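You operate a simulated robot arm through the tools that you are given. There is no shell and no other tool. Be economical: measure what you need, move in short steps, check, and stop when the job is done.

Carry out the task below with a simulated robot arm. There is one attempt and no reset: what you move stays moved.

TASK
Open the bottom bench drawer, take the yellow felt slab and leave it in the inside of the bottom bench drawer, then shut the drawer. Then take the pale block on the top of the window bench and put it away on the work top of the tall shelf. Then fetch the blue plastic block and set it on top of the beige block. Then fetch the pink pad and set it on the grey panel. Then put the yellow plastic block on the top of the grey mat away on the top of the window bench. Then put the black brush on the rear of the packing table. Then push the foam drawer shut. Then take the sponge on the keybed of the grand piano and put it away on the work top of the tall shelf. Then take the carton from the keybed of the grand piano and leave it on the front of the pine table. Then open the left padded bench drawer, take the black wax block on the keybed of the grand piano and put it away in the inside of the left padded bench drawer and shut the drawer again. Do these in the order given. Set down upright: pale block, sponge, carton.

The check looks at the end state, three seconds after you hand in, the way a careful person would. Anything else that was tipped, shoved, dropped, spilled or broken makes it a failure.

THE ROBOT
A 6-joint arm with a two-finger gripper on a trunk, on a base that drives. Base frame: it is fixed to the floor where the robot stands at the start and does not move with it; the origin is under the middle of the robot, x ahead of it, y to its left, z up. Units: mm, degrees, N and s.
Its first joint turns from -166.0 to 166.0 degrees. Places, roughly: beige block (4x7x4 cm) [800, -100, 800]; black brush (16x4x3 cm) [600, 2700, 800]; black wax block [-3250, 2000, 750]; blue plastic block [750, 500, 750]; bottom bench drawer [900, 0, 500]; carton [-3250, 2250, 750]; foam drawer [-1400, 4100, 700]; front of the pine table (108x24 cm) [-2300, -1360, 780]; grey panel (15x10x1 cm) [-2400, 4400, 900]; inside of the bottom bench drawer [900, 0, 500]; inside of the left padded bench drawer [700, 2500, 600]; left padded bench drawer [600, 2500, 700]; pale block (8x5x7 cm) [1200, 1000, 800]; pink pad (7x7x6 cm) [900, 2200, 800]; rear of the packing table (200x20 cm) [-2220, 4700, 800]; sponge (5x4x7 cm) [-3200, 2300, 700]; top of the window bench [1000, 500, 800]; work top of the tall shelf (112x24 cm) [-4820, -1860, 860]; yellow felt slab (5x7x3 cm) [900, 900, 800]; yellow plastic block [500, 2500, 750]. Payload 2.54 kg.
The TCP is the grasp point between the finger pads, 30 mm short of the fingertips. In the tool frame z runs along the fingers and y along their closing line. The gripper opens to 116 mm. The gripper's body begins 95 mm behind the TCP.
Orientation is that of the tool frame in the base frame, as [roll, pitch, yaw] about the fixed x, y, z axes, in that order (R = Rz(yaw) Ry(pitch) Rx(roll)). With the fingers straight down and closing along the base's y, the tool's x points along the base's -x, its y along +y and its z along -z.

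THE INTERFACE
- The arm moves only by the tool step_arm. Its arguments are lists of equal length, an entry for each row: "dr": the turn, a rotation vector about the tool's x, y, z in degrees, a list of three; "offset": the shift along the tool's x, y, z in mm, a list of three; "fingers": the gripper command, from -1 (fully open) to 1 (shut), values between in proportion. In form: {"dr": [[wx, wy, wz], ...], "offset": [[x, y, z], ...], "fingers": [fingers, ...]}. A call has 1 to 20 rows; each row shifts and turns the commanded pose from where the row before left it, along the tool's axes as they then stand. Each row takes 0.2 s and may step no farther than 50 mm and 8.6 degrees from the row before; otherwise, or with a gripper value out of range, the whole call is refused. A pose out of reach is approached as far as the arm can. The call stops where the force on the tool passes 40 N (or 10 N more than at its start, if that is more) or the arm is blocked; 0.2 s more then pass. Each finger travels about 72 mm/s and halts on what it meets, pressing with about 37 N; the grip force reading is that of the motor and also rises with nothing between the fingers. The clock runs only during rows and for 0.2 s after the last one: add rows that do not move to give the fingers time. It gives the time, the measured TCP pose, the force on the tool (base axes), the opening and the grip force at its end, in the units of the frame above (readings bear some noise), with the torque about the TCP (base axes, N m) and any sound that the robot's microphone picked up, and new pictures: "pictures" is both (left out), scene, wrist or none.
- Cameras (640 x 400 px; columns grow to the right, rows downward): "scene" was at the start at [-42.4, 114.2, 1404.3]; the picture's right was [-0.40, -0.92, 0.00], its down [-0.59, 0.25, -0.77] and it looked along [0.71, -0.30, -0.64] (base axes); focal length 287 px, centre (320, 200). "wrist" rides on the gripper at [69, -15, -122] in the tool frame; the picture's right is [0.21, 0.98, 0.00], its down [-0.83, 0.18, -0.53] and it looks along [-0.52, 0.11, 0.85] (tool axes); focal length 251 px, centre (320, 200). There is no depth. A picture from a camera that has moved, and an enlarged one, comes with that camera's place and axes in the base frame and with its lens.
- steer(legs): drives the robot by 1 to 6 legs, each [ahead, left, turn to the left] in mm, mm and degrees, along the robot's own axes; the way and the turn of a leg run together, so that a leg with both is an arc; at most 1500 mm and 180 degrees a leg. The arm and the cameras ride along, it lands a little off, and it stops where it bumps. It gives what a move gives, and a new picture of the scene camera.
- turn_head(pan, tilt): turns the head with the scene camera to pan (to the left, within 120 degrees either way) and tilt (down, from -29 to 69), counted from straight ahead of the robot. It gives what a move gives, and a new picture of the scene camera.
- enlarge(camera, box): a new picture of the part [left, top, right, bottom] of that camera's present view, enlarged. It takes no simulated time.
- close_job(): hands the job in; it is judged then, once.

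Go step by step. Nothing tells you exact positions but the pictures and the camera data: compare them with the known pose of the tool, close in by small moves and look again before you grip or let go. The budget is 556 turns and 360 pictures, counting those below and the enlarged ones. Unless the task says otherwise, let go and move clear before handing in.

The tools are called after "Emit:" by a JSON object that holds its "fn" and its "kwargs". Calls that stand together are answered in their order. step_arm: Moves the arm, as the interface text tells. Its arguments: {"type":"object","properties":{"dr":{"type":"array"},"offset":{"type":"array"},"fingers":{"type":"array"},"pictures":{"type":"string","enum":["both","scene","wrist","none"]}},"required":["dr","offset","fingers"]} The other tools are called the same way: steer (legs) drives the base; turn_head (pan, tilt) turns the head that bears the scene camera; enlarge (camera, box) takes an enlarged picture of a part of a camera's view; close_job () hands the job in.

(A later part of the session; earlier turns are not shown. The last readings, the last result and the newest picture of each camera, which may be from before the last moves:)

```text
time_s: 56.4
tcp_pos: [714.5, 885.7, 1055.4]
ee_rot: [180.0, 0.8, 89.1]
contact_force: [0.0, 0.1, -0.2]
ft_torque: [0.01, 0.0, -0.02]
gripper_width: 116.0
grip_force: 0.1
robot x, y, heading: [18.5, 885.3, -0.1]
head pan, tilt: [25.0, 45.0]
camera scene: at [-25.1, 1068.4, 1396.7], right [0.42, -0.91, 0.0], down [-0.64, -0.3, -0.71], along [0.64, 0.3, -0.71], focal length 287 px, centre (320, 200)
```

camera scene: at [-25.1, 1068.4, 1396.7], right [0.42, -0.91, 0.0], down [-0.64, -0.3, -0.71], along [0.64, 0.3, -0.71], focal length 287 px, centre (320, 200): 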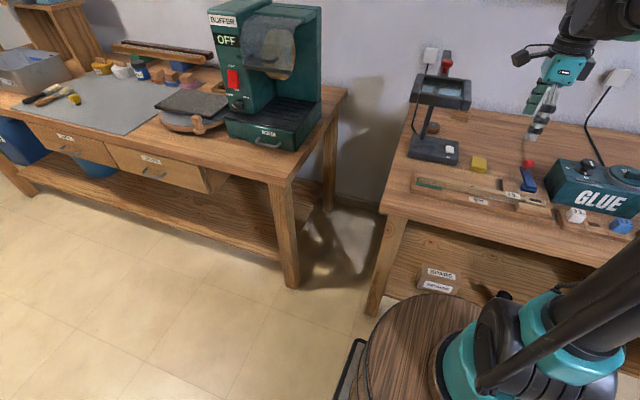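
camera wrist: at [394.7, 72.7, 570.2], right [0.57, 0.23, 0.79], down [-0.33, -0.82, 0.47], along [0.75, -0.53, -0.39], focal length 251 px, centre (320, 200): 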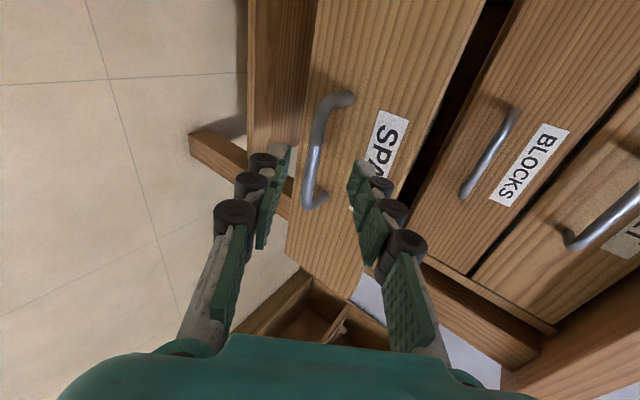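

The yellow slab triangulates near (920, 902). I move above it and look with the wrist camera.

Emit:
{"fn": "step_arm", "kwargs": {"dr": [[0, 0, 0], [0, 0, 0], [0, 0, 0], [0, 0, 0], [0, 0, 0]], "offset": [[0, 40, -2], [0, 40, 24], [0, 40, 30], [0, 40, 30], [0, 40, 30]], "fingers": [-1, -1, -1, -1, -1], "pictures": "both"}}

```text
time_s: 57.6
tcp_pos: [915.1, 880.4, 942.8]
ee_rot: [180.0, 0.8, 88.9]
contact_force: [-0.7, 0.0, 0.1]
ft_torque: [-0.02, -0.08, -0.01]
gripper_width: 115.6
grip_force: 0.0
robot x, y, heading: [23.4, 887.1, 0.4]
head pan, tilt: [25.0, 45.0]
camera scene: at [-25.5, 1068.4, 1396.7], right [0.42, -0.91, 0.0], down [-0.64, -0.3, -0.71], along [0.64, 0.3, -0.71], focal length 287 px, centre (320, 200)
camera wrist: at [901.4, 952.7, 1063.8], right [0.98, 0.2, 0.0], down [0.17, -0.82, 0.55], along [0.11, -0.54, -0.84], focal length 251 px, centre (320, 200)
```

scene: 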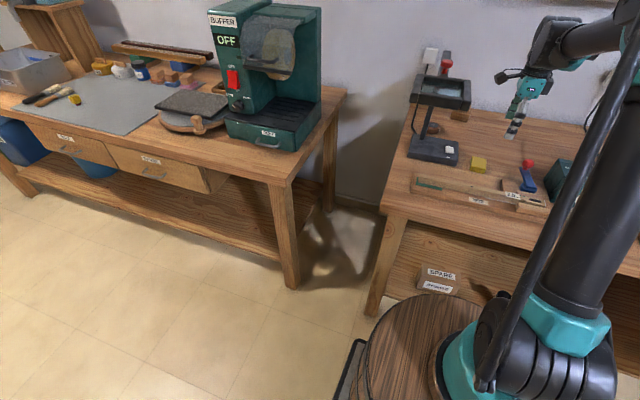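
wrist: 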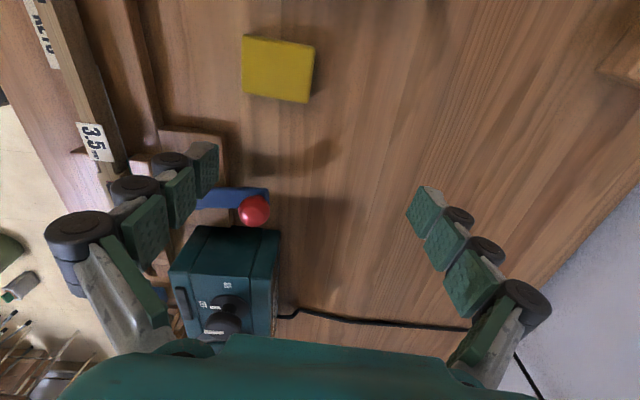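

Slab centre is about (868, 919), long side along x. I turn the tool back to close along y and move over it.

Emit:
{"fn": "step_arm", "kwargs": {"dr": [[0, 0, -8.5], [0, 0, -8.5], [0, 0, -8.5], [0, 0, -8.5], [0, 0, -8.5], [0, 0, -8.5], [0, 0, -8.5], [0, 0, -8.5], [0, 0, -8.5], [0, 0, -8.5], [0, 0, -6], [0, 0, 0], [0, 0, 0]], "offset": [[0, 0, 0], [0, 0, 0], [0, 0, 0], [0, 0, 0], [0, 0, 0], [0, 0, 0], [0, 0, 0], [0, 0, 0], [0, 0, 0], [0, 0, 0], [0, 0, 0], [23, 19, 20], [24, 19, 20]], "fingers": [-1, -1, -1, -1, -1, -1, -1, -1, -1, -1, -0.6, -0.6, -0.6], "pictures": "wrist"}}

```text
time_s: 60.4
tcp_pos: [868.5, 916.8, 901.6]
ee_rot: [-179.3, 0.2, -179.9]
contact_force: [-0.2, -0.6, -0.1]
ft_torque: [-0.02, 0.03, -0.04]
gripper_width: 92.8
grip_force: 0.0
robot x, y, heading: [20.2, 887.8, -0.2]
head pan, tilt: [25.0, 45.0]
camera wrist: at [799.9, 904.8, 1025.0], right [-0.22, 0.98, -0.01], down [0.82, 0.19, 0.53], along [0.52, 0.1, -0.85], focal length 251 px, centre (320, 200)
```

wrist: 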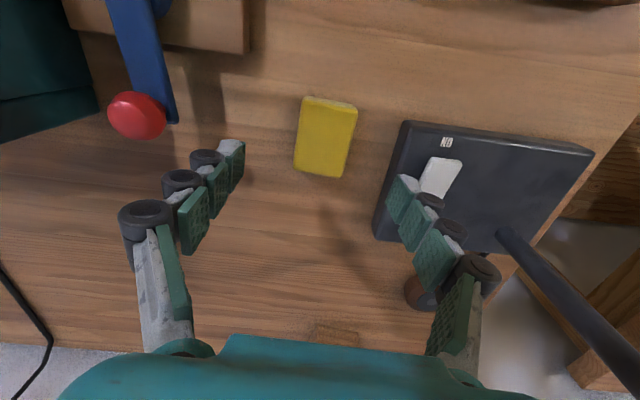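

Aligned well. I open to ~70 mm and descend to about z 840, then check.

Emit:
{"fn": "step_arm", "kwargs": {"dr": [[0, 0, 0], [0, 0, 0]], "offset": [[-2, 2, 31], [-2, 3, 31]], "fingers": [-0.25, -0.25], "pictures": "wrist"}}

Emit:
{"fn": "enlarge", "kwargs": {"camera": "scene", "box": [400, 60, 600, 185]}}

```text
time_s: 61.0
tcp_pos: [873.9, 918.9, 839.8]
ee_rot: [-179.2, 0.1, -180.0]
contact_force: [-1.4, 0.4, 0.3]
ft_torque: [-0.02, -0.05, 0.04]
gripper_width: 72.5
grip_force: 0.0
robot x, y, heading: [20.5, 886.5, -0.0]
head pan, tilt: [25.0, 45.0]
camera wrist: at [805.1, 907.6, 962.2], right [-0.22, 0.98, -0.01], down [0.82, 0.19, 0.53], along [0.52, 0.1, -0.85], focal length 251 px, centre (320, 200)
```

wrist: 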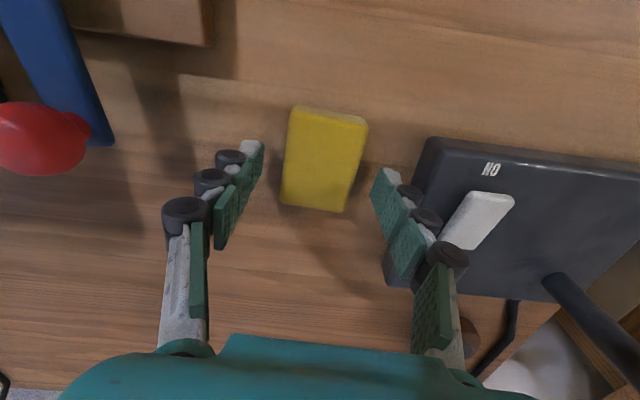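

```text
3.20 times, centred on (500, 122) of scene
camera zoom: at [-25.2, 1068.4, 1396.7], right [0.42, -0.91, 0.0], down [-0.64, -0.3, -0.71], along [0.64, 0.3, -0.71], focal length 920 px, centre (-256, 448)
```

zoom: 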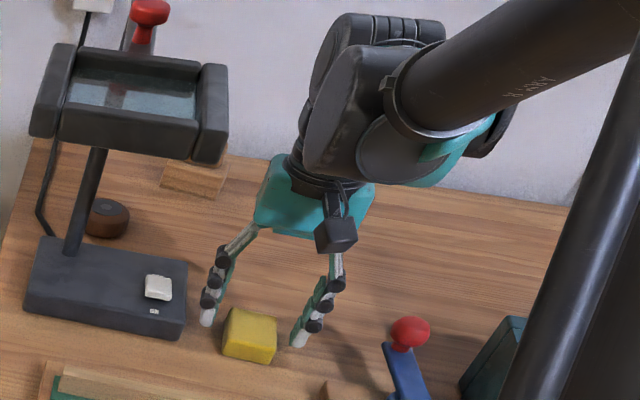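

Slab is centred between the fingers. I descend slowly.

Emit:
{"fn": "step_arm", "kwargs": {"dr": [[0, 0, 0], [0, 0, 0], [0, 0, 0]], "offset": [[0, 2, 12], [0, 2, 12], [0, 0, 10]], "fingers": [-0.25, -0.25, -0.25], "pictures": "wrist"}}

Emit:
{"fn": "enlarge", "kwargs": {"camera": "scene", "box": [400, 60, 600, 185]}}

```text
time_s: 61.6
tcp_pos: [873.0, 924.2, 823.7]
ee_rot: [-179.1, 0.4, 180.0]
contact_force: [4.7, -1.9, 71.5]
ft_torque: [-0.65, 0.21, 0.24]
gripper_width: 80.6
grip_force: 33.9
robot x, y, heading: [20.7, 888.0, 0.1]
head pan, tilt: [25.0, 45.0]
stopped in row 3: the force on the tool passed its limit at 48 N (the readings are from after the stop); the commanded pose is now the measured one
camera wrist: at [803.9, 911.5, 945.0], right [-0.22, 0.98, -0.02], down [0.82, 0.19, 0.54], along [0.53, 0.1, -0.84], focal length 251 px, centre (320, 200)
```

wrist: 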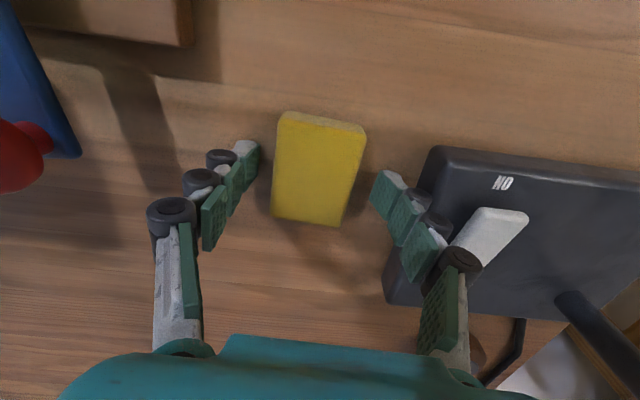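

```text
3.20 times, centred on (500, 122) of scene
camera zoom: at [-27.5, 1068.2, 1396.7], right [0.42, -0.91, 0.0], down [-0.64, -0.3, -0.71], along [0.64, 0.3, -0.71], focal length 920 px, centre (-256, 448)
```

zoom: 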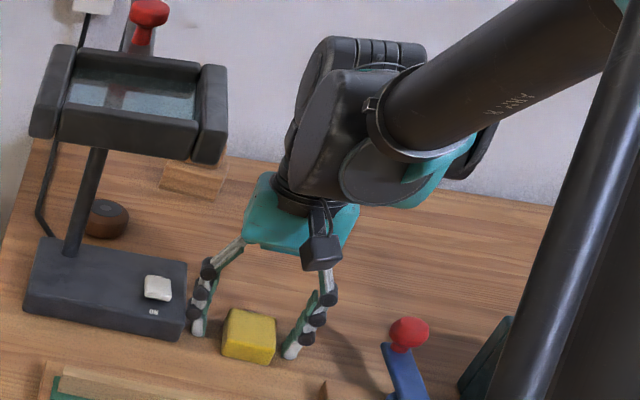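

The fingertips reached the bench (top ≈ 792). I lift 5 mm, then close on the slab.

Emit:
{"fn": "step_arm", "kwargs": {"dr": [[0, 0, 0], [0, 0, 0], [0, 0, 0], [0, 0, 0], [0, 0, 0]], "offset": [[0, -2, -6], [0, 0, 0], [0, 0, 0], [0, 0, 0], [0, 0, 0]], "fingers": [-0.25, -0.25, 0.5, 0.5, 0.5], "pictures": "wrist"}}

```text
time_s: 62.8
tcp_pos: [872.6, 925.6, 828.7]
ee_rot: [-179.3, 0.4, -179.9]
contact_force: [9.9, 33.7, 68.8]
ft_torque: [3.45, -0.07, -0.17]
gripper_width: 65.4
grip_force: 27.1
robot x, y, heading: [24.7, 886.7, 0.0]
head pan, tilt: [25.0, 45.0]
camera wrist: at [803.9, 912.2, 949.7], right [-0.22, 0.98, -0.01], down [0.82, 0.19, 0.54], along [0.53, 0.11, -0.84], focal length 251 px, centre (320, 200)
```

wrist: 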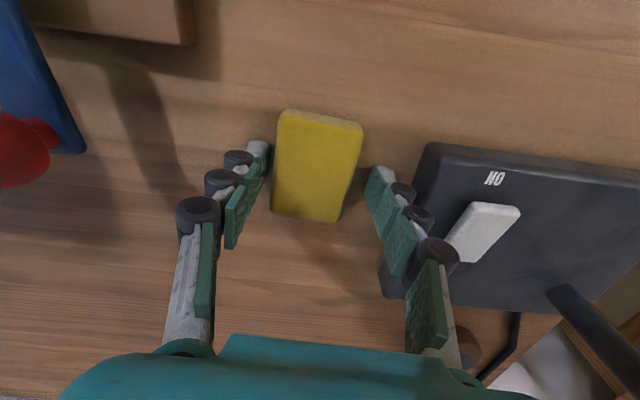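

Still pressing on the bench; the tips go lower as they close. I raise 8 mm and close again.

Emit:
{"fn": "step_arm", "kwargs": {"dr": [[0, 0, 0], [0, 0, 0]], "offset": [[0, 0, -5], [0, 0, -4]], "fingers": [0, 0], "pictures": "wrist"}}

```text
time_s: 63.4
tcp_pos: [873.7, 921.6, 833.5]
ee_rot: [-179.0, 0.3, -180.0]
contact_force: [0.4, -0.7, 0.1]
ft_torque: [-0.04, 0.01, 0.01]
gripper_width: 58.0
grip_force: 0.0
robot x, y, heading: [20.3, 884.8, -0.0]
head pan, tilt: [25.0, 45.0]
camera wrist: at [804.7, 909.9, 955.7], right [-0.21, 0.98, -0.02], down [0.82, 0.19, 0.53], along [0.52, 0.1, -0.85], focal length 251 px, centre (320, 200)
```

wrist: 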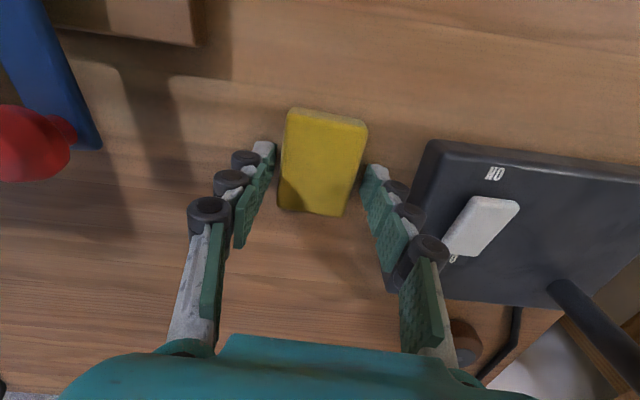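

Free at z 833. I shift 8 mm toward the slab's centre and close.

Emit:
{"fn": "step_arm", "kwargs": {"dr": [[0, 0, 0], [0, 0, 0], [0, 0, 0], [0, 0, 0]], "offset": [[8, 0, 0], [0, 0, 0], [0, 0, 0], [0, 0, 0]], "fingers": [0, 0.7, 1, 1], "pictures": "wrist"}}

```text
time_s: 64.4
tcp_pos: [864.9, 922.8, 833.5]
ee_rot: [-179.1, 0.2, -179.9]
contact_force: [-0.2, -0.3, -1.0]
ft_torque: [0.0, -0.02, 0.01]
gripper_width: 44.3
grip_force: 36.6
robot x, y, heading: [21.2, 884.4, 0.2]
head pan, tilt: [25.0, 45.0]
camera wrist: at [796.6, 911.0, 956.1], right [-0.22, 0.98, -0.02], down [0.82, 0.19, 0.53], along [0.52, 0.1, -0.85], focal length 251 px, centre (320, 200)
```

wrist: 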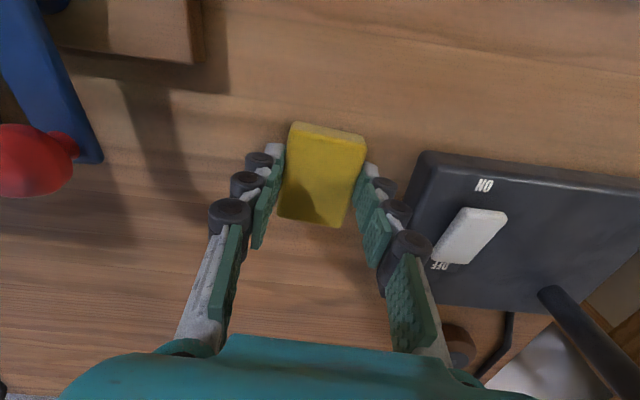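

Slab gripped (44 mm). I lift it high and drive to in front of the open drawer.

Emit:
{"fn": "step_arm", "kwargs": {"dr": [[0, 0, 0], [0, 0, 0], [0, 0, 0], [0, 0, 0], [0, 0, 0]], "offset": [[0, 0, -30], [0, 0, -45], [0, 0, -45], [0, 0, -45], [0, 0, -45]], "fingers": [1, 1, 1, 1, 1], "pictures": "none"}}

Emit:
{"fn": "steer", "kwargs": {"legs": [[-300, 0, 0], [0, -885, 0]]}}

Emit:
{"fn": "turn_head", "kwargs": {"pan": 5, "tilt": 45}}

```text
time_s: 65.6
tcp_pos: [865.0, 924.0, 1043.0]
ee_rot: [-179.1, 0.2, -179.9]
contact_force: [0.2, 0.0, -0.2]
ft_torque: [0.03, 0.01, -0.02]
gripper_width: 44.1
grip_force: 37.4
robot x, y, heading: [20.7, 887.6, 0.3]
head pan, tilt: [25.0, 45.0]
```

```text
time_s: 72.0
tcp_pos: [578.5, 38.5, 1044.4]
ee_rot: [-179.1, 0.2, -178.5]
contact_force: [-0.1, 0.7, 0.1]
ft_torque: [-0.01, 0.0, 0.01]
gripper_width: 44.2
grip_force: 37.1
robot x, y, heading: [-262.4, -20.5, 1.3]
head pan, tilt: [25.0, 45.0]
camera scene: at [-315.4, 159.7, 1396.8], right [0.45, -0.9, 0.0], down [-0.63, -0.32, -0.71], along [0.63, 0.32, -0.71], focal length 287 px, centre (320, 200)
```

scene: 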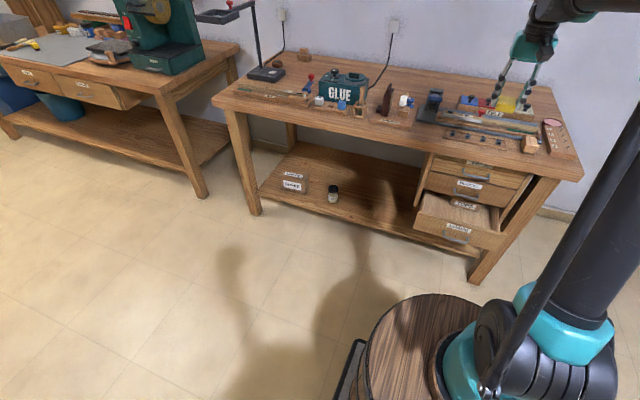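

```text
time_s: 72.8
tcp_pos: [578.2, 37.0, 1043.8]
ee_rot: [-179.1, 0.2, -178.6]
contact_force: [0.0, 0.8, 0.5]
ft_torque: [-0.02, -0.01, -0.01]
gripper_width: 44.4
grip_force: 37.3
robot x, y, heading: [-259.1, -20.3, 1.5]
head pan, tilt: [5.0, 45.0]
camera scene: at [-307.4, 132.7, 1396.8], right [0.11, -0.99, 0.0], down [-0.7, -0.08, -0.71], along [0.7, 0.08, -0.71], focal length 287 px, centre (320, 200)
```

scene: 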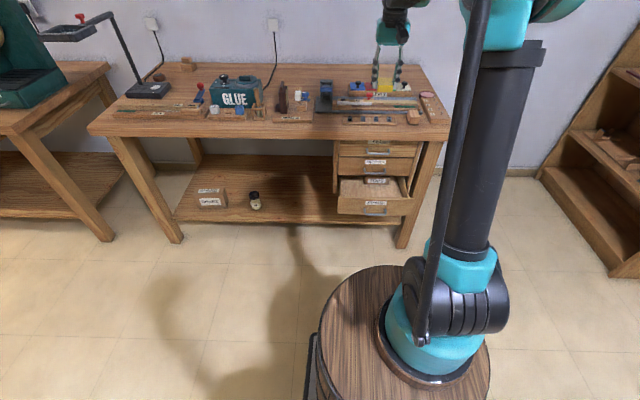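

Emit:
{"fn": "enlarge", "kwargs": {"camera": "scene", "box": [310, 110, 470, 250]}}

Emit:
{"fn": "enlarge", "kwargs": {"camera": "wrist", "box": [0, 0, 640, 400]}}

```text
2.86 times, centred on (390, 180) of scene
camera zoom: at [-307.4, 132.7, 1396.8], right [0.11, -0.99, 0.0], down [-0.7, -0.08, -0.71], along [0.7, 0.08, -0.71], focal length 821 px, centre (120, 257)
```

zoom: 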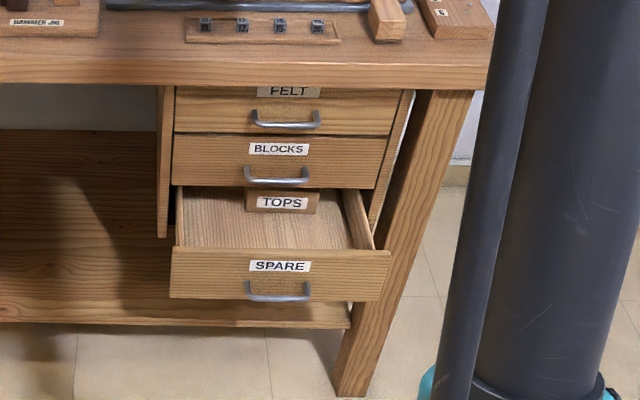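

```text
1.00 times, centred on (320, 200) of wrist (not enlarged: the box is as wide or as high as the picture)
camera zoom: at [510.1, 24.5, 1165.6], right [-0.24, 0.97, -0.02], down [0.82, 0.21, 0.53], along [0.52, 0.11, -0.85], focal length 251 px, centre (320, 200)
```

zoom: 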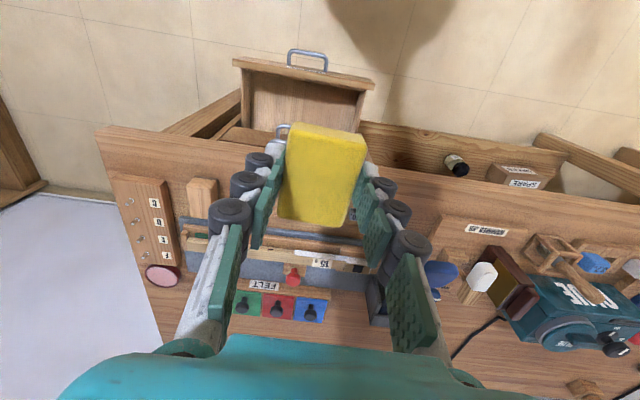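

The drawer is open with free space at x≈600–680. I back up 100 mm, tilt the tool ~28° so the wrist clears the bench edge, and move above the drawer.

Emit:
{"fn": "steer", "kwargs": {"legs": [[-110, 0, 0]]}}

Emit:
{"fn": "step_arm", "kwargs": {"dr": [[0, -7, 0], [0, -7, 0], [0, -7, 0], [0, -7, 0], [0, 0, 0], [0, 0, 0], [0, 0, 0], [0, 0, 0], [0, 0, 0], [0, 0, 0], [0, 0, 0], [0, 0, 0]], "offset": [[0, -10, 0], [0, -10, 0], [0, -10, 0], [0, 0, 0], [0, 0, 45], [0, 0, 45], [0, 0, 45], [20, 0, 35], [20, 0, 35], [20, 0, 35], [20, 0, 35], [20, 0, 35]], "fingers": [1, 1, 1, 1, 1, 1, 1, 1, 1, 1, 1, 1], "pictures": "both"}}

```text
time_s: 74.0
tcp_pos: [469.6, 37.9, 1043.5]
ee_rot: [-179.1, 0.1, -178.3]
contact_force: [-0.2, 0.5, -0.2]
ft_torque: [0.01, 0.01, 0.01]
gripper_width: 44.3
grip_force: 37.2
robot x, y, heading: [-374.8, -24.9, 1.5]
head pan, tilt: [5.0, 45.0]
camera scene: at [-416.8, 129.5, 1396.7], right [0.12, -0.99, 0.0], down [-0.7, -0.08, -0.71], along [0.7, 0.08, -0.71], focal length 287 px, centre (320, 200)
```

scene: 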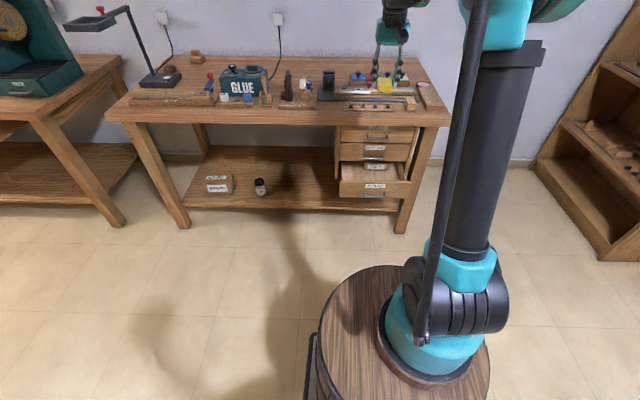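

```text
time_s: 76.6
tcp_pos: [530.3, 5.2, 724.3]
ee_rot: [-178.8, 28.2, -177.7]
contact_force: [-0.4, 0.1, -1.0]
ft_torque: [0.02, 0.0, 0.04]
gripper_width: 44.3
grip_force: 36.6
robot x, y, heading: [-370.5, -26.6, 1.8]
head pan, tilt: [5.0, 45.0]
camera scene: at [-416.8, 129.5, 1396.7], right [0.12, -0.99, 0.0], down [-0.7, -0.08, -0.71], along [0.7, 0.08, -0.71], focal length 287 px, centre (320, 200)
camera wrist: at [413.0, -10.9, 800.6], right [-0.22, 0.97, -0.12], down [0.47, 0.21, 0.86], along [0.86, 0.13, -0.5], focal length 251 px, centre (320, 200)
```

scene: 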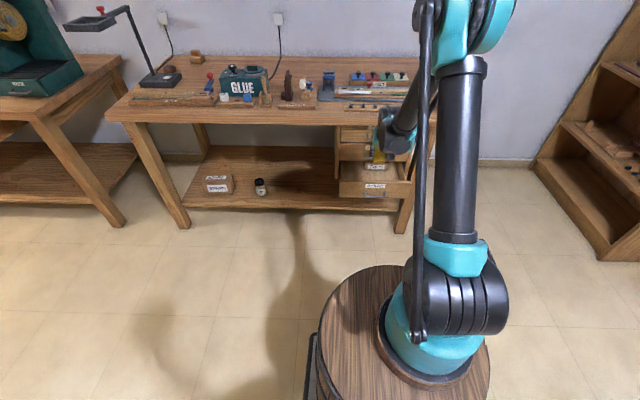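
wrist: 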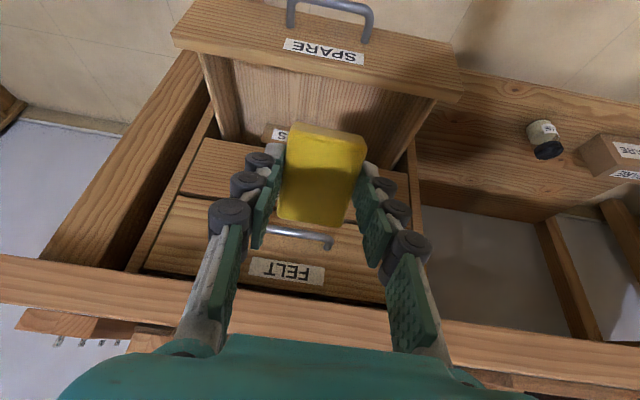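

Emit:
{"fn": "step_arm", "kwargs": {"dr": [[0, 0, 0], [0, 0, 0], [0, 0, 0], [0, 0, 0]], "offset": [[-2, -1, 39], [-2, -1, 39], [-2, -1, 39], [-2, -1, 39]], "fingers": [1, 1, 1, 1], "pictures": "both"}}

```text
time_s: 77.6
tcp_pos: [609.1, -0.5, 588.1]
ee_rot: [-179.0, 28.1, -177.9]
contact_force: [0.7, 0.1, -0.1]
ft_torque: [-0.01, 0.0, 0.0]
gripper_width: 44.4
grip_force: 37.5
robot x, y, heading: [-373.2, -23.5, 1.8]
head pan, tilt: [5.0, 45.0]
camera scene: at [-416.9, 129.5, 1396.7], right [0.12, -0.99, 0.0], down [-0.7, -0.08, -0.71], along [0.7, 0.08, -0.71], focal length 287 px, centre (320, 200)
camera wrist: at [492.3, -16.7, 664.9], right [-0.22, 0.97, -0.12], down [0.47, 0.21, 0.86], along [0.86, 0.13, -0.5], focal length 251 px, centre (320, 200)
```

scene: 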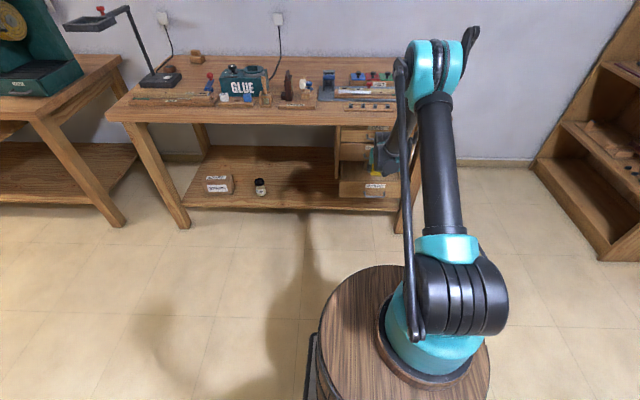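
wrist: 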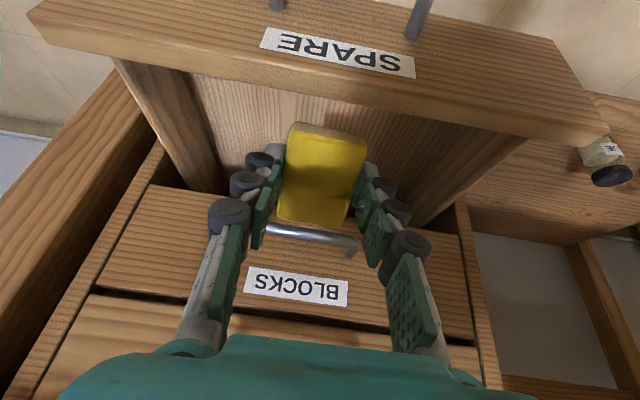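

Emit:
{"fn": "step_arm", "kwargs": {"dr": [[0, 0, 0], [0, 0, 0], [0, 0, 0]], "offset": [[9, 0, 22], [9, 0, 22], [9, 0, 22]], "fingers": [1, 1, 1], "pictures": "wrist"}}

```text
time_s: 78.4
tcp_pos: [617.1, -1.5, 516.8]
ee_rot: [-179.0, 28.2, -177.9]
contact_force: [-0.9, 0.7, -0.7]
ft_torque: [-0.01, 0.0, -0.01]
gripper_width: 44.5
grip_force: 37.1
robot x, y, heading: [-372.8, -22.8, 2.0]
head pan, tilt: [5.0, 45.0]
camera wrist: at [499.0, -17.5, 592.7], right [-0.22, 0.97, -0.12], down [0.47, 0.21, 0.86], along [0.86, 0.13, -0.5], focal length 251 px, centre (320, 200)
```

wrist: 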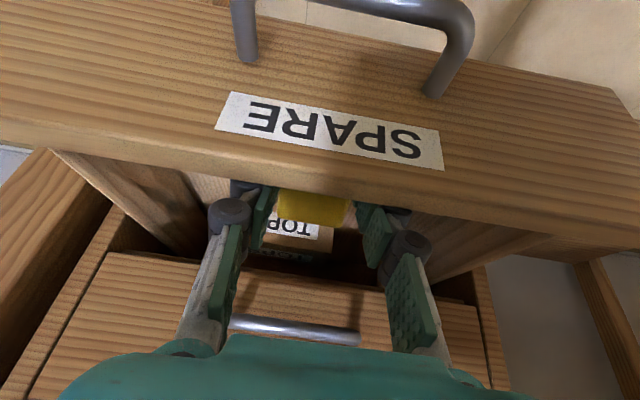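

Emit:
{"fn": "step_arm", "kwargs": {"dr": [[0, 0, 0], [0, 0, 0], [0, 0, 0], [0, 0, 0]], "offset": [[1, 0, 7], [1, 0, 7], [1, 0, 7], [1, 0, 7]], "fingers": [1, 1, 1, 1], "pictures": "wrist"}}

```text
time_s: 79.5
tcp_pos: [627.7, -1.3, 495.6]
ee_rot: [-179.0, 28.6, -177.9]
contact_force: [0.8, 0.7, 23.6]
ft_torque: [0.09, 0.26, 0.05]
gripper_width: 44.2
grip_force: 36.9
robot x, y, heading: [-372.0, -28.2, 1.7]
head pan, tilt: [5.0, 45.0]
stopped in row 4: the force on the tool passed its limit at 42 N (the readings are from after the stop); the commanded pose is now the measured one
camera wrist: at [509.3, -16.6, 571.3], right [-0.22, 0.97, -0.12], down [0.47, 0.21, 0.86], along [0.86, 0.13, -0.5], focal length 251 px, centre (320, 200)
```

wrist: 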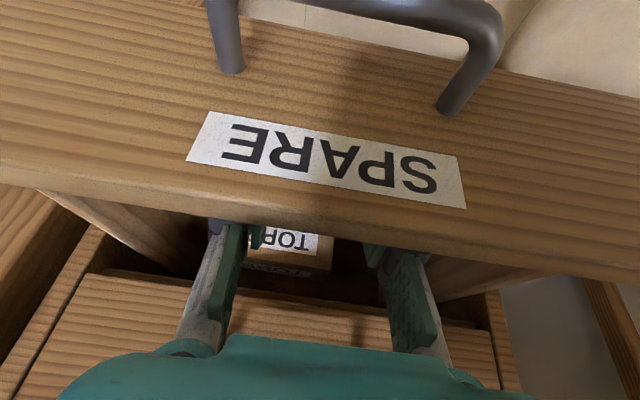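

The slab touches the drawer floor. I release and rise back out the way I came.

Emit:
{"fn": "step_arm", "kwargs": {"dr": [[0, 0, 0], [0, 0, 0], [0, 0, 0], [0, 0, 0], [0, 0, 0], [0, 0, 0], [0, 0, 0], [0, 0, 0], [0, 0, 0]], "offset": [[0, 0, -2], [0, 0, 0], [0, 0, 0], [-2, 0, -10], [-9, 0, -22], [-9, 0, -22], [-9, 0, -22], [0, 0, -39], [0, 0, -39]], "fingers": [0.6, -0.2, -0.2, -0.2, -0.2, -0.2, -0.2, -0.2, -0.2], "pictures": "wrist"}}

```text
time_s: 81.5
tcp_pos: [578.1, -0.7, 644.3]
ee_rot: [-178.9, 28.4, -177.8]
contact_force: [0.1, 0.3, -0.1]
ft_torque: [0.01, 0.02, 0.01]
gripper_width: 69.6
grip_force: 0.1
robot x, y, heading: [-369.8, -21.3, 1.9]
head pan, tilt: [5.0, 45.0]
camera wrist: at [460.4, -17.6, 719.6], right [-0.22, 0.97, -0.12], down [0.47, 0.21, 0.86], along [0.86, 0.13, -0.5], focal length 251 px, centre (320, 200)
```

wrist: 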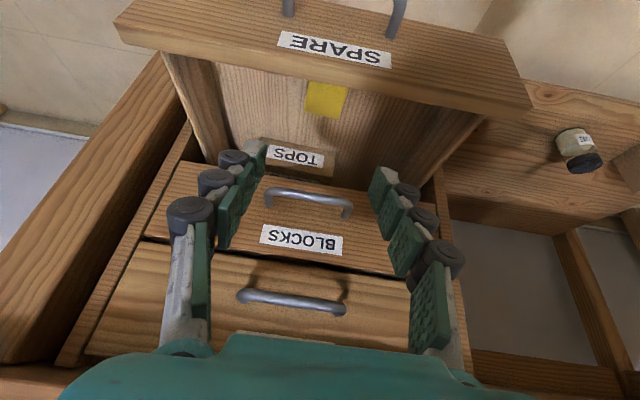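

The slab lies in the drawer. To shut it I back off, tilt the closed fingers forward, and push the drawer front by driving ahead.

Emit:
{"fn": "steer", "kwargs": {"legs": [[-200, 0, 2.9]]}}

Emit:
{"fn": "step_arm", "kwargs": {"dr": [[0, -8, 0], [0, -8, 0], [0, -8, 0], [0, 0, 0], [0, 0, 0], [0, 0, 0], [0, 0, 0]], "offset": [[0, -15, 0], [0, -15, 0], [0, -10, 0], [0, -10, 30], [20, 0, 40], [20, 0, 40], [20, 0, 40]], "fingers": [1, 1, 1, 1, 1, 1, 1], "pictures": "wrist"}}

```text
time_s: 83.1
tcp_pos: [404.0, 4.3, 644.8]
ee_rot: [-179.0, 28.3, -177.1]
contact_force: [-0.8, 1.8, -1.6]
ft_torque: [-0.01, -0.09, 0.02]
gripper_width: 69.7
grip_force: 0.1
robot x, y, heading: [-544.1, -33.1, 2.5]
head pan, tilt: [5.0, 45.0]
camera scene: at [-576.7, 120.8, 1401.0], right [0.13, -0.99, 0.0], down [-0.71, -0.09, -0.7], along [0.69, 0.09, -0.71], focal length 287 px, centre (320, 200)
```

scene: 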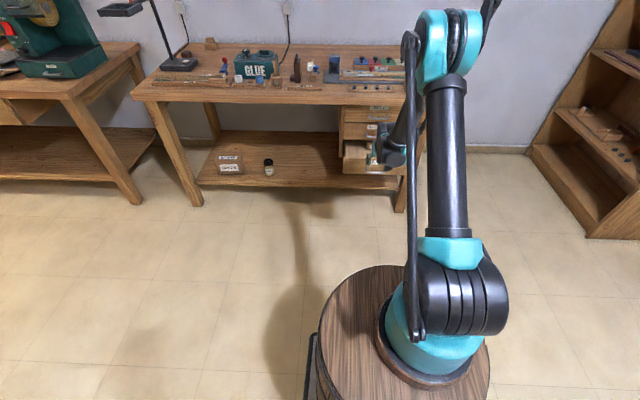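

```text
time_s: 84.7
tcp_pos: [502.0, -46.8, 527.5]
ee_rot: [-178.5, 52.9, -176.4]
contact_force: [-0.6, -0.5, 0.2]
ft_torque: [-0.02, 0.02, 0.0]
gripper_width: 0.0
grip_force: 28.7
out of reach, approached as far as the arm can: row 3
robot x, y, heading: [-543.5, -33.6, 2.8]
head pan, tilt: [5.0, 45.0]
camera wrist: at [364.8, -65.2, 546.2], right [-0.17, 0.97, -0.19], down [0.06, 0.2, 0.98], along [0.98, 0.15, -0.1], focal length 251 px, centre (320, 200)
```

wrist: 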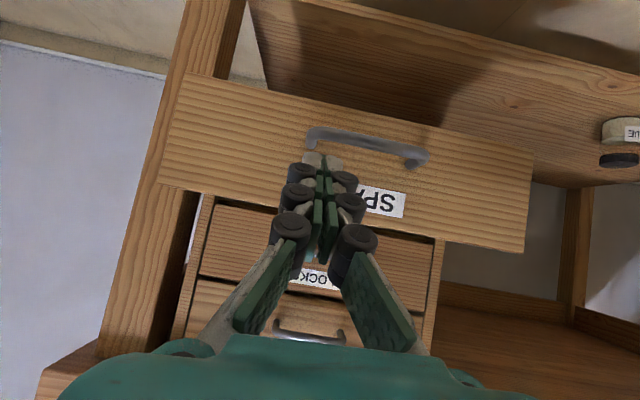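

The closed fingertips sit above the handle; I shift left ~35 mm to the drawer's middle and drive forward.

Emit:
{"fn": "step_arm", "kwargs": {"dr": [[0, 0, 0]], "offset": [[0, 36, 0]], "fingers": [1], "pictures": "none"}}

Emit:
{"fn": "steer", "kwargs": {"legs": [[150, 0, 0]]}}

Emit:
{"fn": "enlarge", "kwargs": {"camera": "wrist", "box": [0, 0, 640, 400]}}

```text
time_s: 85.1
tcp_pos: [502.0, -13.0, 524.9]
ee_rot: [-178.5, 52.9, -176.4]
contact_force: [0.2, -1.2, -0.3]
ft_torque: [0.05, 0.01, 0.0]
gripper_width: 0.0
grip_force: 28.4
robot x, y, heading: [-544.3, -33.8, 2.6]
head pan, tilt: [5.0, 45.0]
```

```text
time_s: 86.5
tcp_pos: [655.1, -8.9, 525.5]
ee_rot: [-178.5, 53.0, -176.6]
contact_force: [0.3, 0.6, 0.2]
ft_torque: [-0.02, 0.01, 0.03]
gripper_width: 0.0
grip_force: 28.7
robot x, y, heading: [-389.5, -26.3, 1.9]
head pan, tilt: [5.0, 45.0]
camera scene: at [-436.2, 127.9, 1396.8], right [0.12, -0.99, 0.0], down [-0.7, -0.09, -0.71], along [0.7, 0.09, -0.71], focal length 287 px, centre (320, 200)
```

scene: 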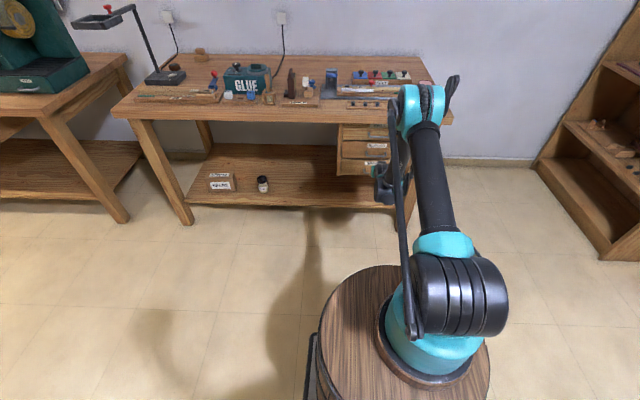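

```text
1.00 times, centred on (320, 200) of wrist (not enlarged: the box is as wide or as high as the picture)
camera zoom: at [518.0, -27.7, 543.9], right [-0.17, 0.97, -0.19], down [0.06, 0.2, 0.98], along [0.98, 0.15, -0.09], focal length 251 px, centre (320, 200)
```

zoom: 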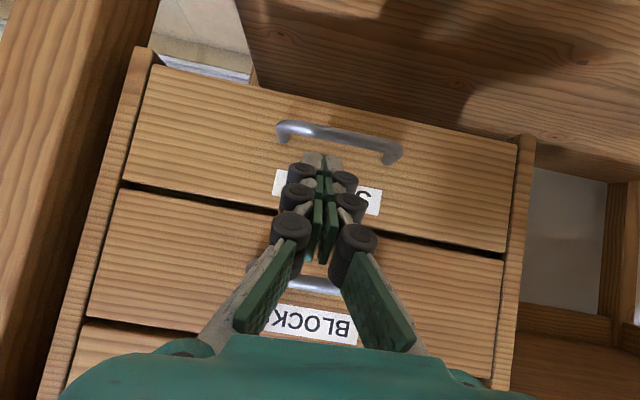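

Nearly shut; a bit more.

Emit:
{"fn": "steer", "kwargs": {"legs": [[40, 0, 0]]}}

Emit:
{"fn": "step_arm", "kwargs": {"dr": [[0, 0, 0], [0, 0, 0], [0, 0, 0]], "offset": [[-3, 0, 4], [-3, 0, 4], [-3, 0, 4]], "fingers": [1, 1, 1], "pictures": "wrist"}}

```text
time_s: 87.3
tcp_pos: [695.0, -8.6, 525.2]
ee_rot: [-178.6, 53.0, -176.6]
contact_force: [-20.2, -1.0, -3.4]
ft_torque: [0.03, 0.25, 0.07]
gripper_width: 0.1
grip_force: 28.7
robot x, y, heading: [-346.3, -22.7, 2.4]
head pan, tilt: [5.0, 45.0]
camera scene: at [-396.3, 129.4, 1396.7], right [0.12, -0.99, 0.0], down [-0.7, -0.09, -0.71], along [0.7, 0.09, -0.71], focal length 287 px, centre (320, 200)
```

scene: 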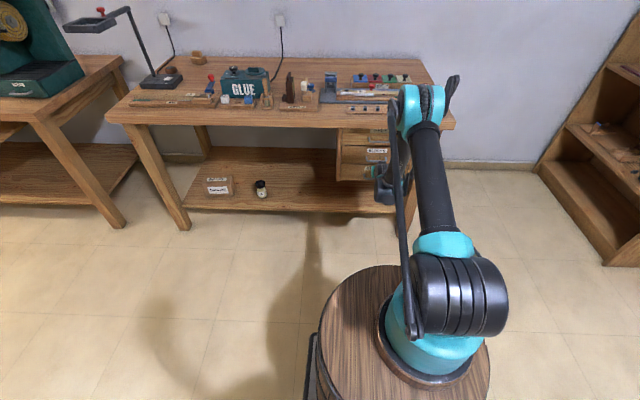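

```text
time_s: 87.7
tcp_pos: [694.2, -8.4, 523.9]
ee_rot: [-178.4, 52.7, -176.7]
contact_force: [-12.2, 0.4, 5.3]
ft_torque: [0.06, -0.02, 0.1]
gripper_width: 0.0
grip_force: 29.2
robot x, y, heading: [-350.5, -24.5, 2.1]
head pan, tilt: [5.0, 45.0]
stopped in row 1: the force on the tool passed its limit at 50 N (the readings are from after the stop); the commanded pose is now the measured one
camera wrist: at [557.4, -27.0, 543.8], right [-0.17, 0.97, -0.19], down [0.07, 0.2, 0.98], along [0.98, 0.15, -0.1], focal length 251 px, centre (320, 200)
```

wrist: 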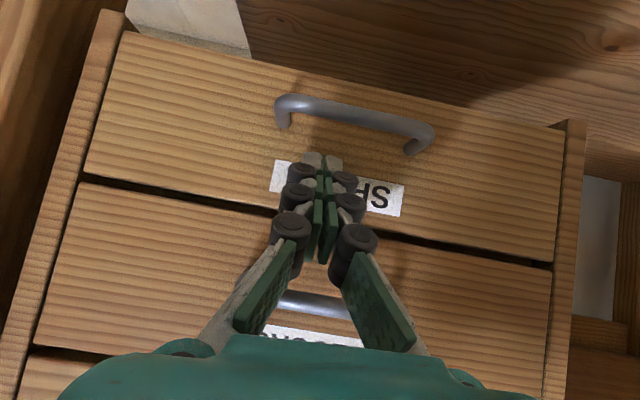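

The drawer is firmly shut. I back off, raise the arm upright, and go for the pale block at the back of the bench near (1173, 1005), keeping right of the lamp.

Emit:
{"fn": "steer", "kwargs": {"legs": [[-150, 0, 0]]}}

Emit:
{"fn": "step_arm", "kwargs": {"dr": [[0, 0, 0], [0, 0, 0], [0, 0, 0], [0, 8, 0], [0, 8, 0], [0, 8, 0], [0, 8, 0], [0, 8, 0], [0, 8, 0], [0, 4.8, 0], [0, 0, 0], [0, 0, 0], [0, 0, 0], [0, 0, 0], [0, 0, 0], [0, 0, 0], [0, 0, 0], [0, 0, 0]], "offset": [[-30, 0, -40], [-30, 0, -40], [-30, 0, -40], [0, 0, -30], [0, 0, -30], [0, 0, -30], [0, 0, -30], [0, 0, -30], [0, 0, 0], [0, 0, 0], [0, 0, -40], [0, 0, -40], [0, 0, -40], [0, 0, -40], [0, 0, -40], [20, 0, -40], [20, 0, -40], [20, 0, -40]], "fingers": [1, -1, -1, -1, -1, -1, -1, -1, -1, -1, -1, -1, -1, -1, -1, -1, -1, -1], "pictures": "none"}}

Emit:
{"fn": "steer", "kwargs": {"legs": [[0, 650, 0], [300, 150, -2]]}}

Emit:
{"fn": "turn_head", "kwargs": {"pan": 25, "tilt": 35}}

```text
time_s: 89.1
tcp_pos: [544.6, -15.3, 524.0]
ee_rot: [-178.5, 52.5, -176.6]
contact_force: [0.2, -0.6, -0.2]
ft_torque: [0.03, 0.0, 0.0]
gripper_width: 0.0
grip_force: 29.0
robot x, y, heading: [-504.6, -30.0, 2.1]
head pan, tilt: [5.0, 45.0]
camera scene: at [-547.4, 123.9, 1396.8], right [0.12, -0.99, 0.0], down [-0.7, -0.09, -0.71], along [0.7, 0.09, -0.71], focal length 287 px, centre (320, 200)
```

scene: 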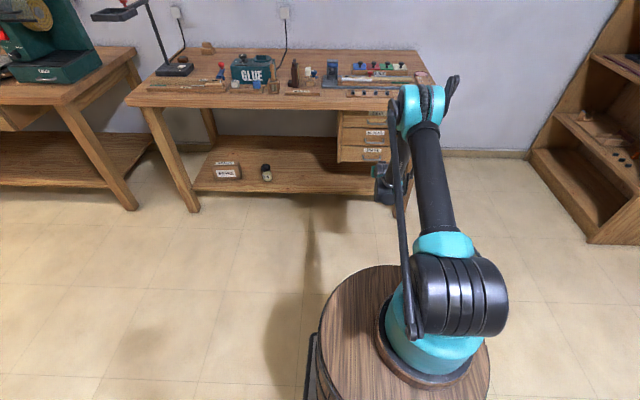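

```text
time_s: 92.9
tcp_pos: [355.9, -7.7, 1107.4]
ee_rot: [-179.2, -0.2, -177.8]
contact_force: [-0.2, 0.6, -0.2]
ft_torque: [-0.03, 0.02, 0.01]
gripper_width: 115.7
grip_force: 0.1
robot x, y, heading: [-504.5, -32.7, 2.2]
head pan, tilt: [5.0, 45.0]
```

```text
time_s: 98.4
tcp_pos: [623.9, 796.1, 1107.5]
ee_rot: [-179.2, -0.1, -178.9]
contact_force: [-0.1, 0.1, 1.3]
ft_torque: [0.0, 0.0, 0.03]
gripper_width: 115.8
grip_force: 0.2
robot x, y, heading: [-235.1, 786.4, 1.2]
head pan, tilt: [5.0, 45.0]
camera scene: at [-277.0, 943.7, 1396.8], right [0.11, -0.99, 0.0], down [-0.7, -0.07, -0.71], along [0.7, 0.07, -0.71], focal length 287 px, centre (320, 200)
```

scene: 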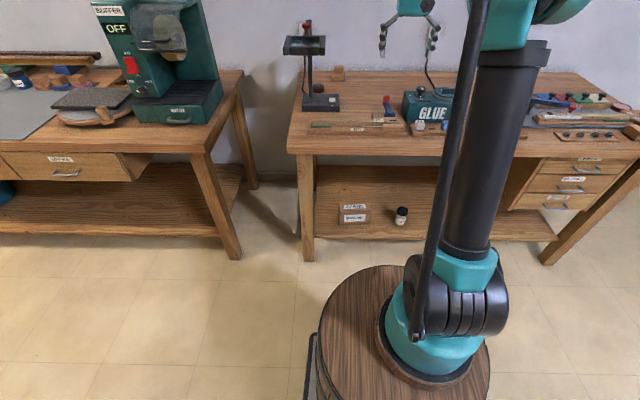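

```text
time_s: 99.2
tcp_pos: [625.3, 794.8, 1108.5]
ee_rot: [-179.0, -0.2, -178.9]
contact_force: [-0.3, 0.3, -0.1]
ft_torque: [-0.02, -0.01, 0.0]
gripper_width: 115.9
grip_force: 0.2
robot x, y, heading: [-234.5, 791.5, 1.5]
head pan, tilt: [25.0, 35.0]
camera scene: at [-278.7, 973.7, 1411.5], right [0.44, -0.9, 0.0], down [-0.52, -0.25, -0.82], along [0.74, 0.36, -0.57], focal length 287 px, centre (320, 200)
```

scene: 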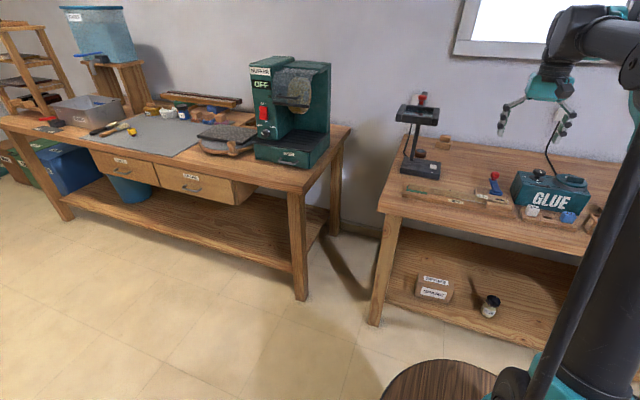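

Pale block is about (1190, 1000). The lamp head overhangs at around (650, 1087, 1115), so I stay right of it. I drive forward and reach over.

Emit:
{"fn": "steer", "kwargs": {"legs": [[340, 0, -1.3]]}}

Emit:
{"fn": "step_arm", "kwargs": {"dr": [[0, 0, 0], [0, 0, 0], [0, 0, 0], [0, 0, 0], [0, 0, 0], [0, 0, 0]], "offset": [[-35, 20, 10], [-35, 30, 10], [-35, 35, 10], [-30, 38, 10], [-20, 38, 20], [-10, 30, 20]], "fingers": [-1, -1, -1, -1, -1, -1], "pictures": "both"}}

```text
time_s: 101.4
tcp_pos: [966.5, 787.8, 1107.9]
ee_rot: [-179.1, -0.2, -179.7]
contact_force: [0.7, -0.4, -0.1]
ft_torque: [0.03, 0.03, -0.02]
gripper_width: 116.1
grip_force: 0.0
robot x, y, heading: [110.0, 790.0, 0.4]
head pan, tilt: [25.0, 35.0]
camera scene: at [67.6, 978.4, 1411.6], right [0.43, -0.9, 0.0], down [-0.52, -0.24, -0.82], along [0.74, 0.35, -0.57], focal length 287 px, centre (320, 200)
```

scene: 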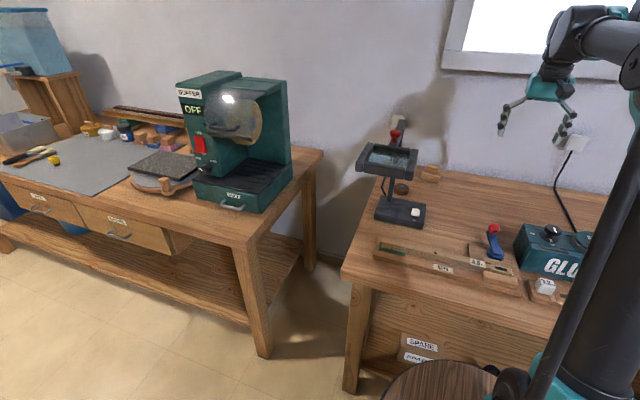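

```text
refused: row 3 steps farther than a row can; nothing moved
```

Emit:
{"fn": "step_arm", "kwargs": {"dr": [[0, 0, 0], [0, 0, 0], [0, 0, 0], [0, 0, 0], [0, 0, 0], [0, 0, 0], [0, 0, 0]], "offset": [[-40, 15, 10], [-40, 20, 10], [-30, 30, 10], [-30, 35, 10], [-25, 35, 20], [-20, 35, 20], [-10, 30, 20]], "fingers": [-1, -1, -1, -1, -1, -1, -1], "pictures": "both"}}

```text
time_s: 103.0
tcp_pos: [1159.9, 985.1, 1001.4]
ee_rot: [-179.1, -0.1, -179.8]
contact_force: [-0.8, -1.2, 0.4]
ft_torque: [0.09, -0.03, 0.0]
gripper_width: 116.1
grip_force: 0.1
robot x, y, heading: [112.6, 798.7, 0.3]
head pan, tilt: [25.0, 35.0]
camera scene: at [67.4, 978.1, 1411.6], right [0.43, -0.9, 0.0], down [-0.52, -0.24, -0.82], along [0.74, 0.35, -0.57], focal length 287 px, centre (320, 200)
camera wrist: at [1092.3, 973.5, 1124.8], right [-0.22, 0.98, -0.02], down [0.83, 0.19, 0.53], along [0.52, 0.1, -0.85], focal length 251 px, centre (320, 200)
```

scene: 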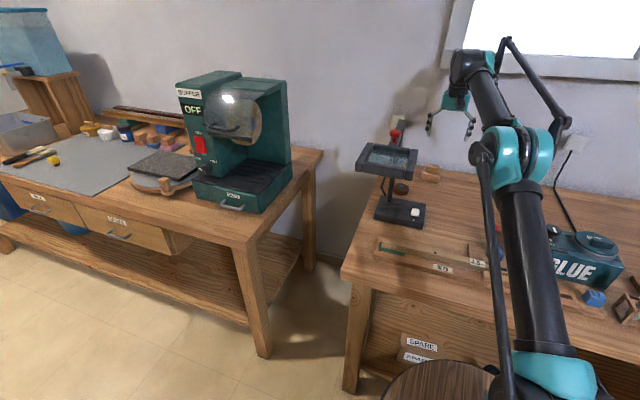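
wrist: 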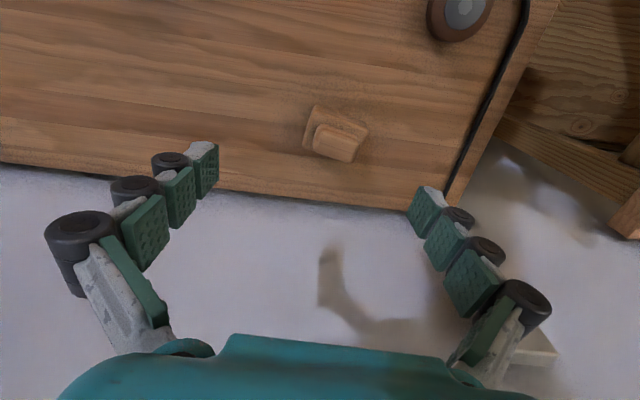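

Emit:
{"fn": "enlarge", "kwargs": {"camera": "wrist", "box": [270, 90, 400, 170]}}

Emit:
{"fn": "enlarge", "kwargs": {"camera": "scene", "box": [380, 140, 480, 210]}}

```text
4.92 times, centred on (335, 130) of wrist
camera zoom: at [1092.3, 973.5, 1124.8], right [-0.22, 0.98, -0.02], down [0.83, 0.19, 0.53], along [0.52, 0.1, -0.85], focal length 1238 px, centre (246, 545)
```

zoom: 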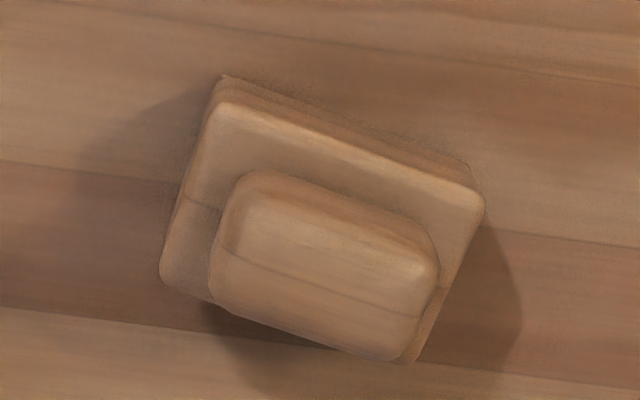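

```text
5.71 times, centred on (430, 175) of scene
camera zoom: at [67.4, 978.1, 1411.6], right [0.43, -0.9, 0.0], down [-0.52, -0.24, -0.82], along [0.74, 0.35, -0.57], focal length 1642 px, centre (-309, 343)
```

zoom: 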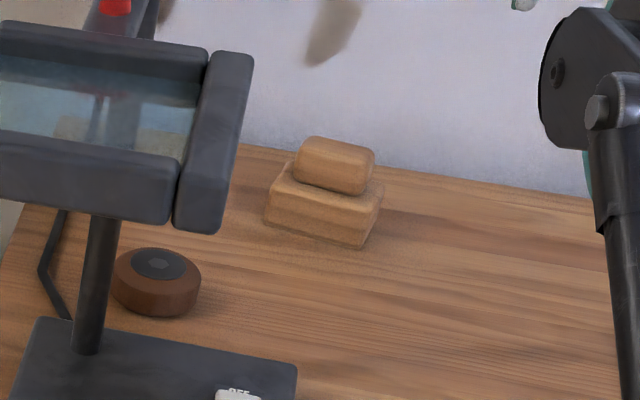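

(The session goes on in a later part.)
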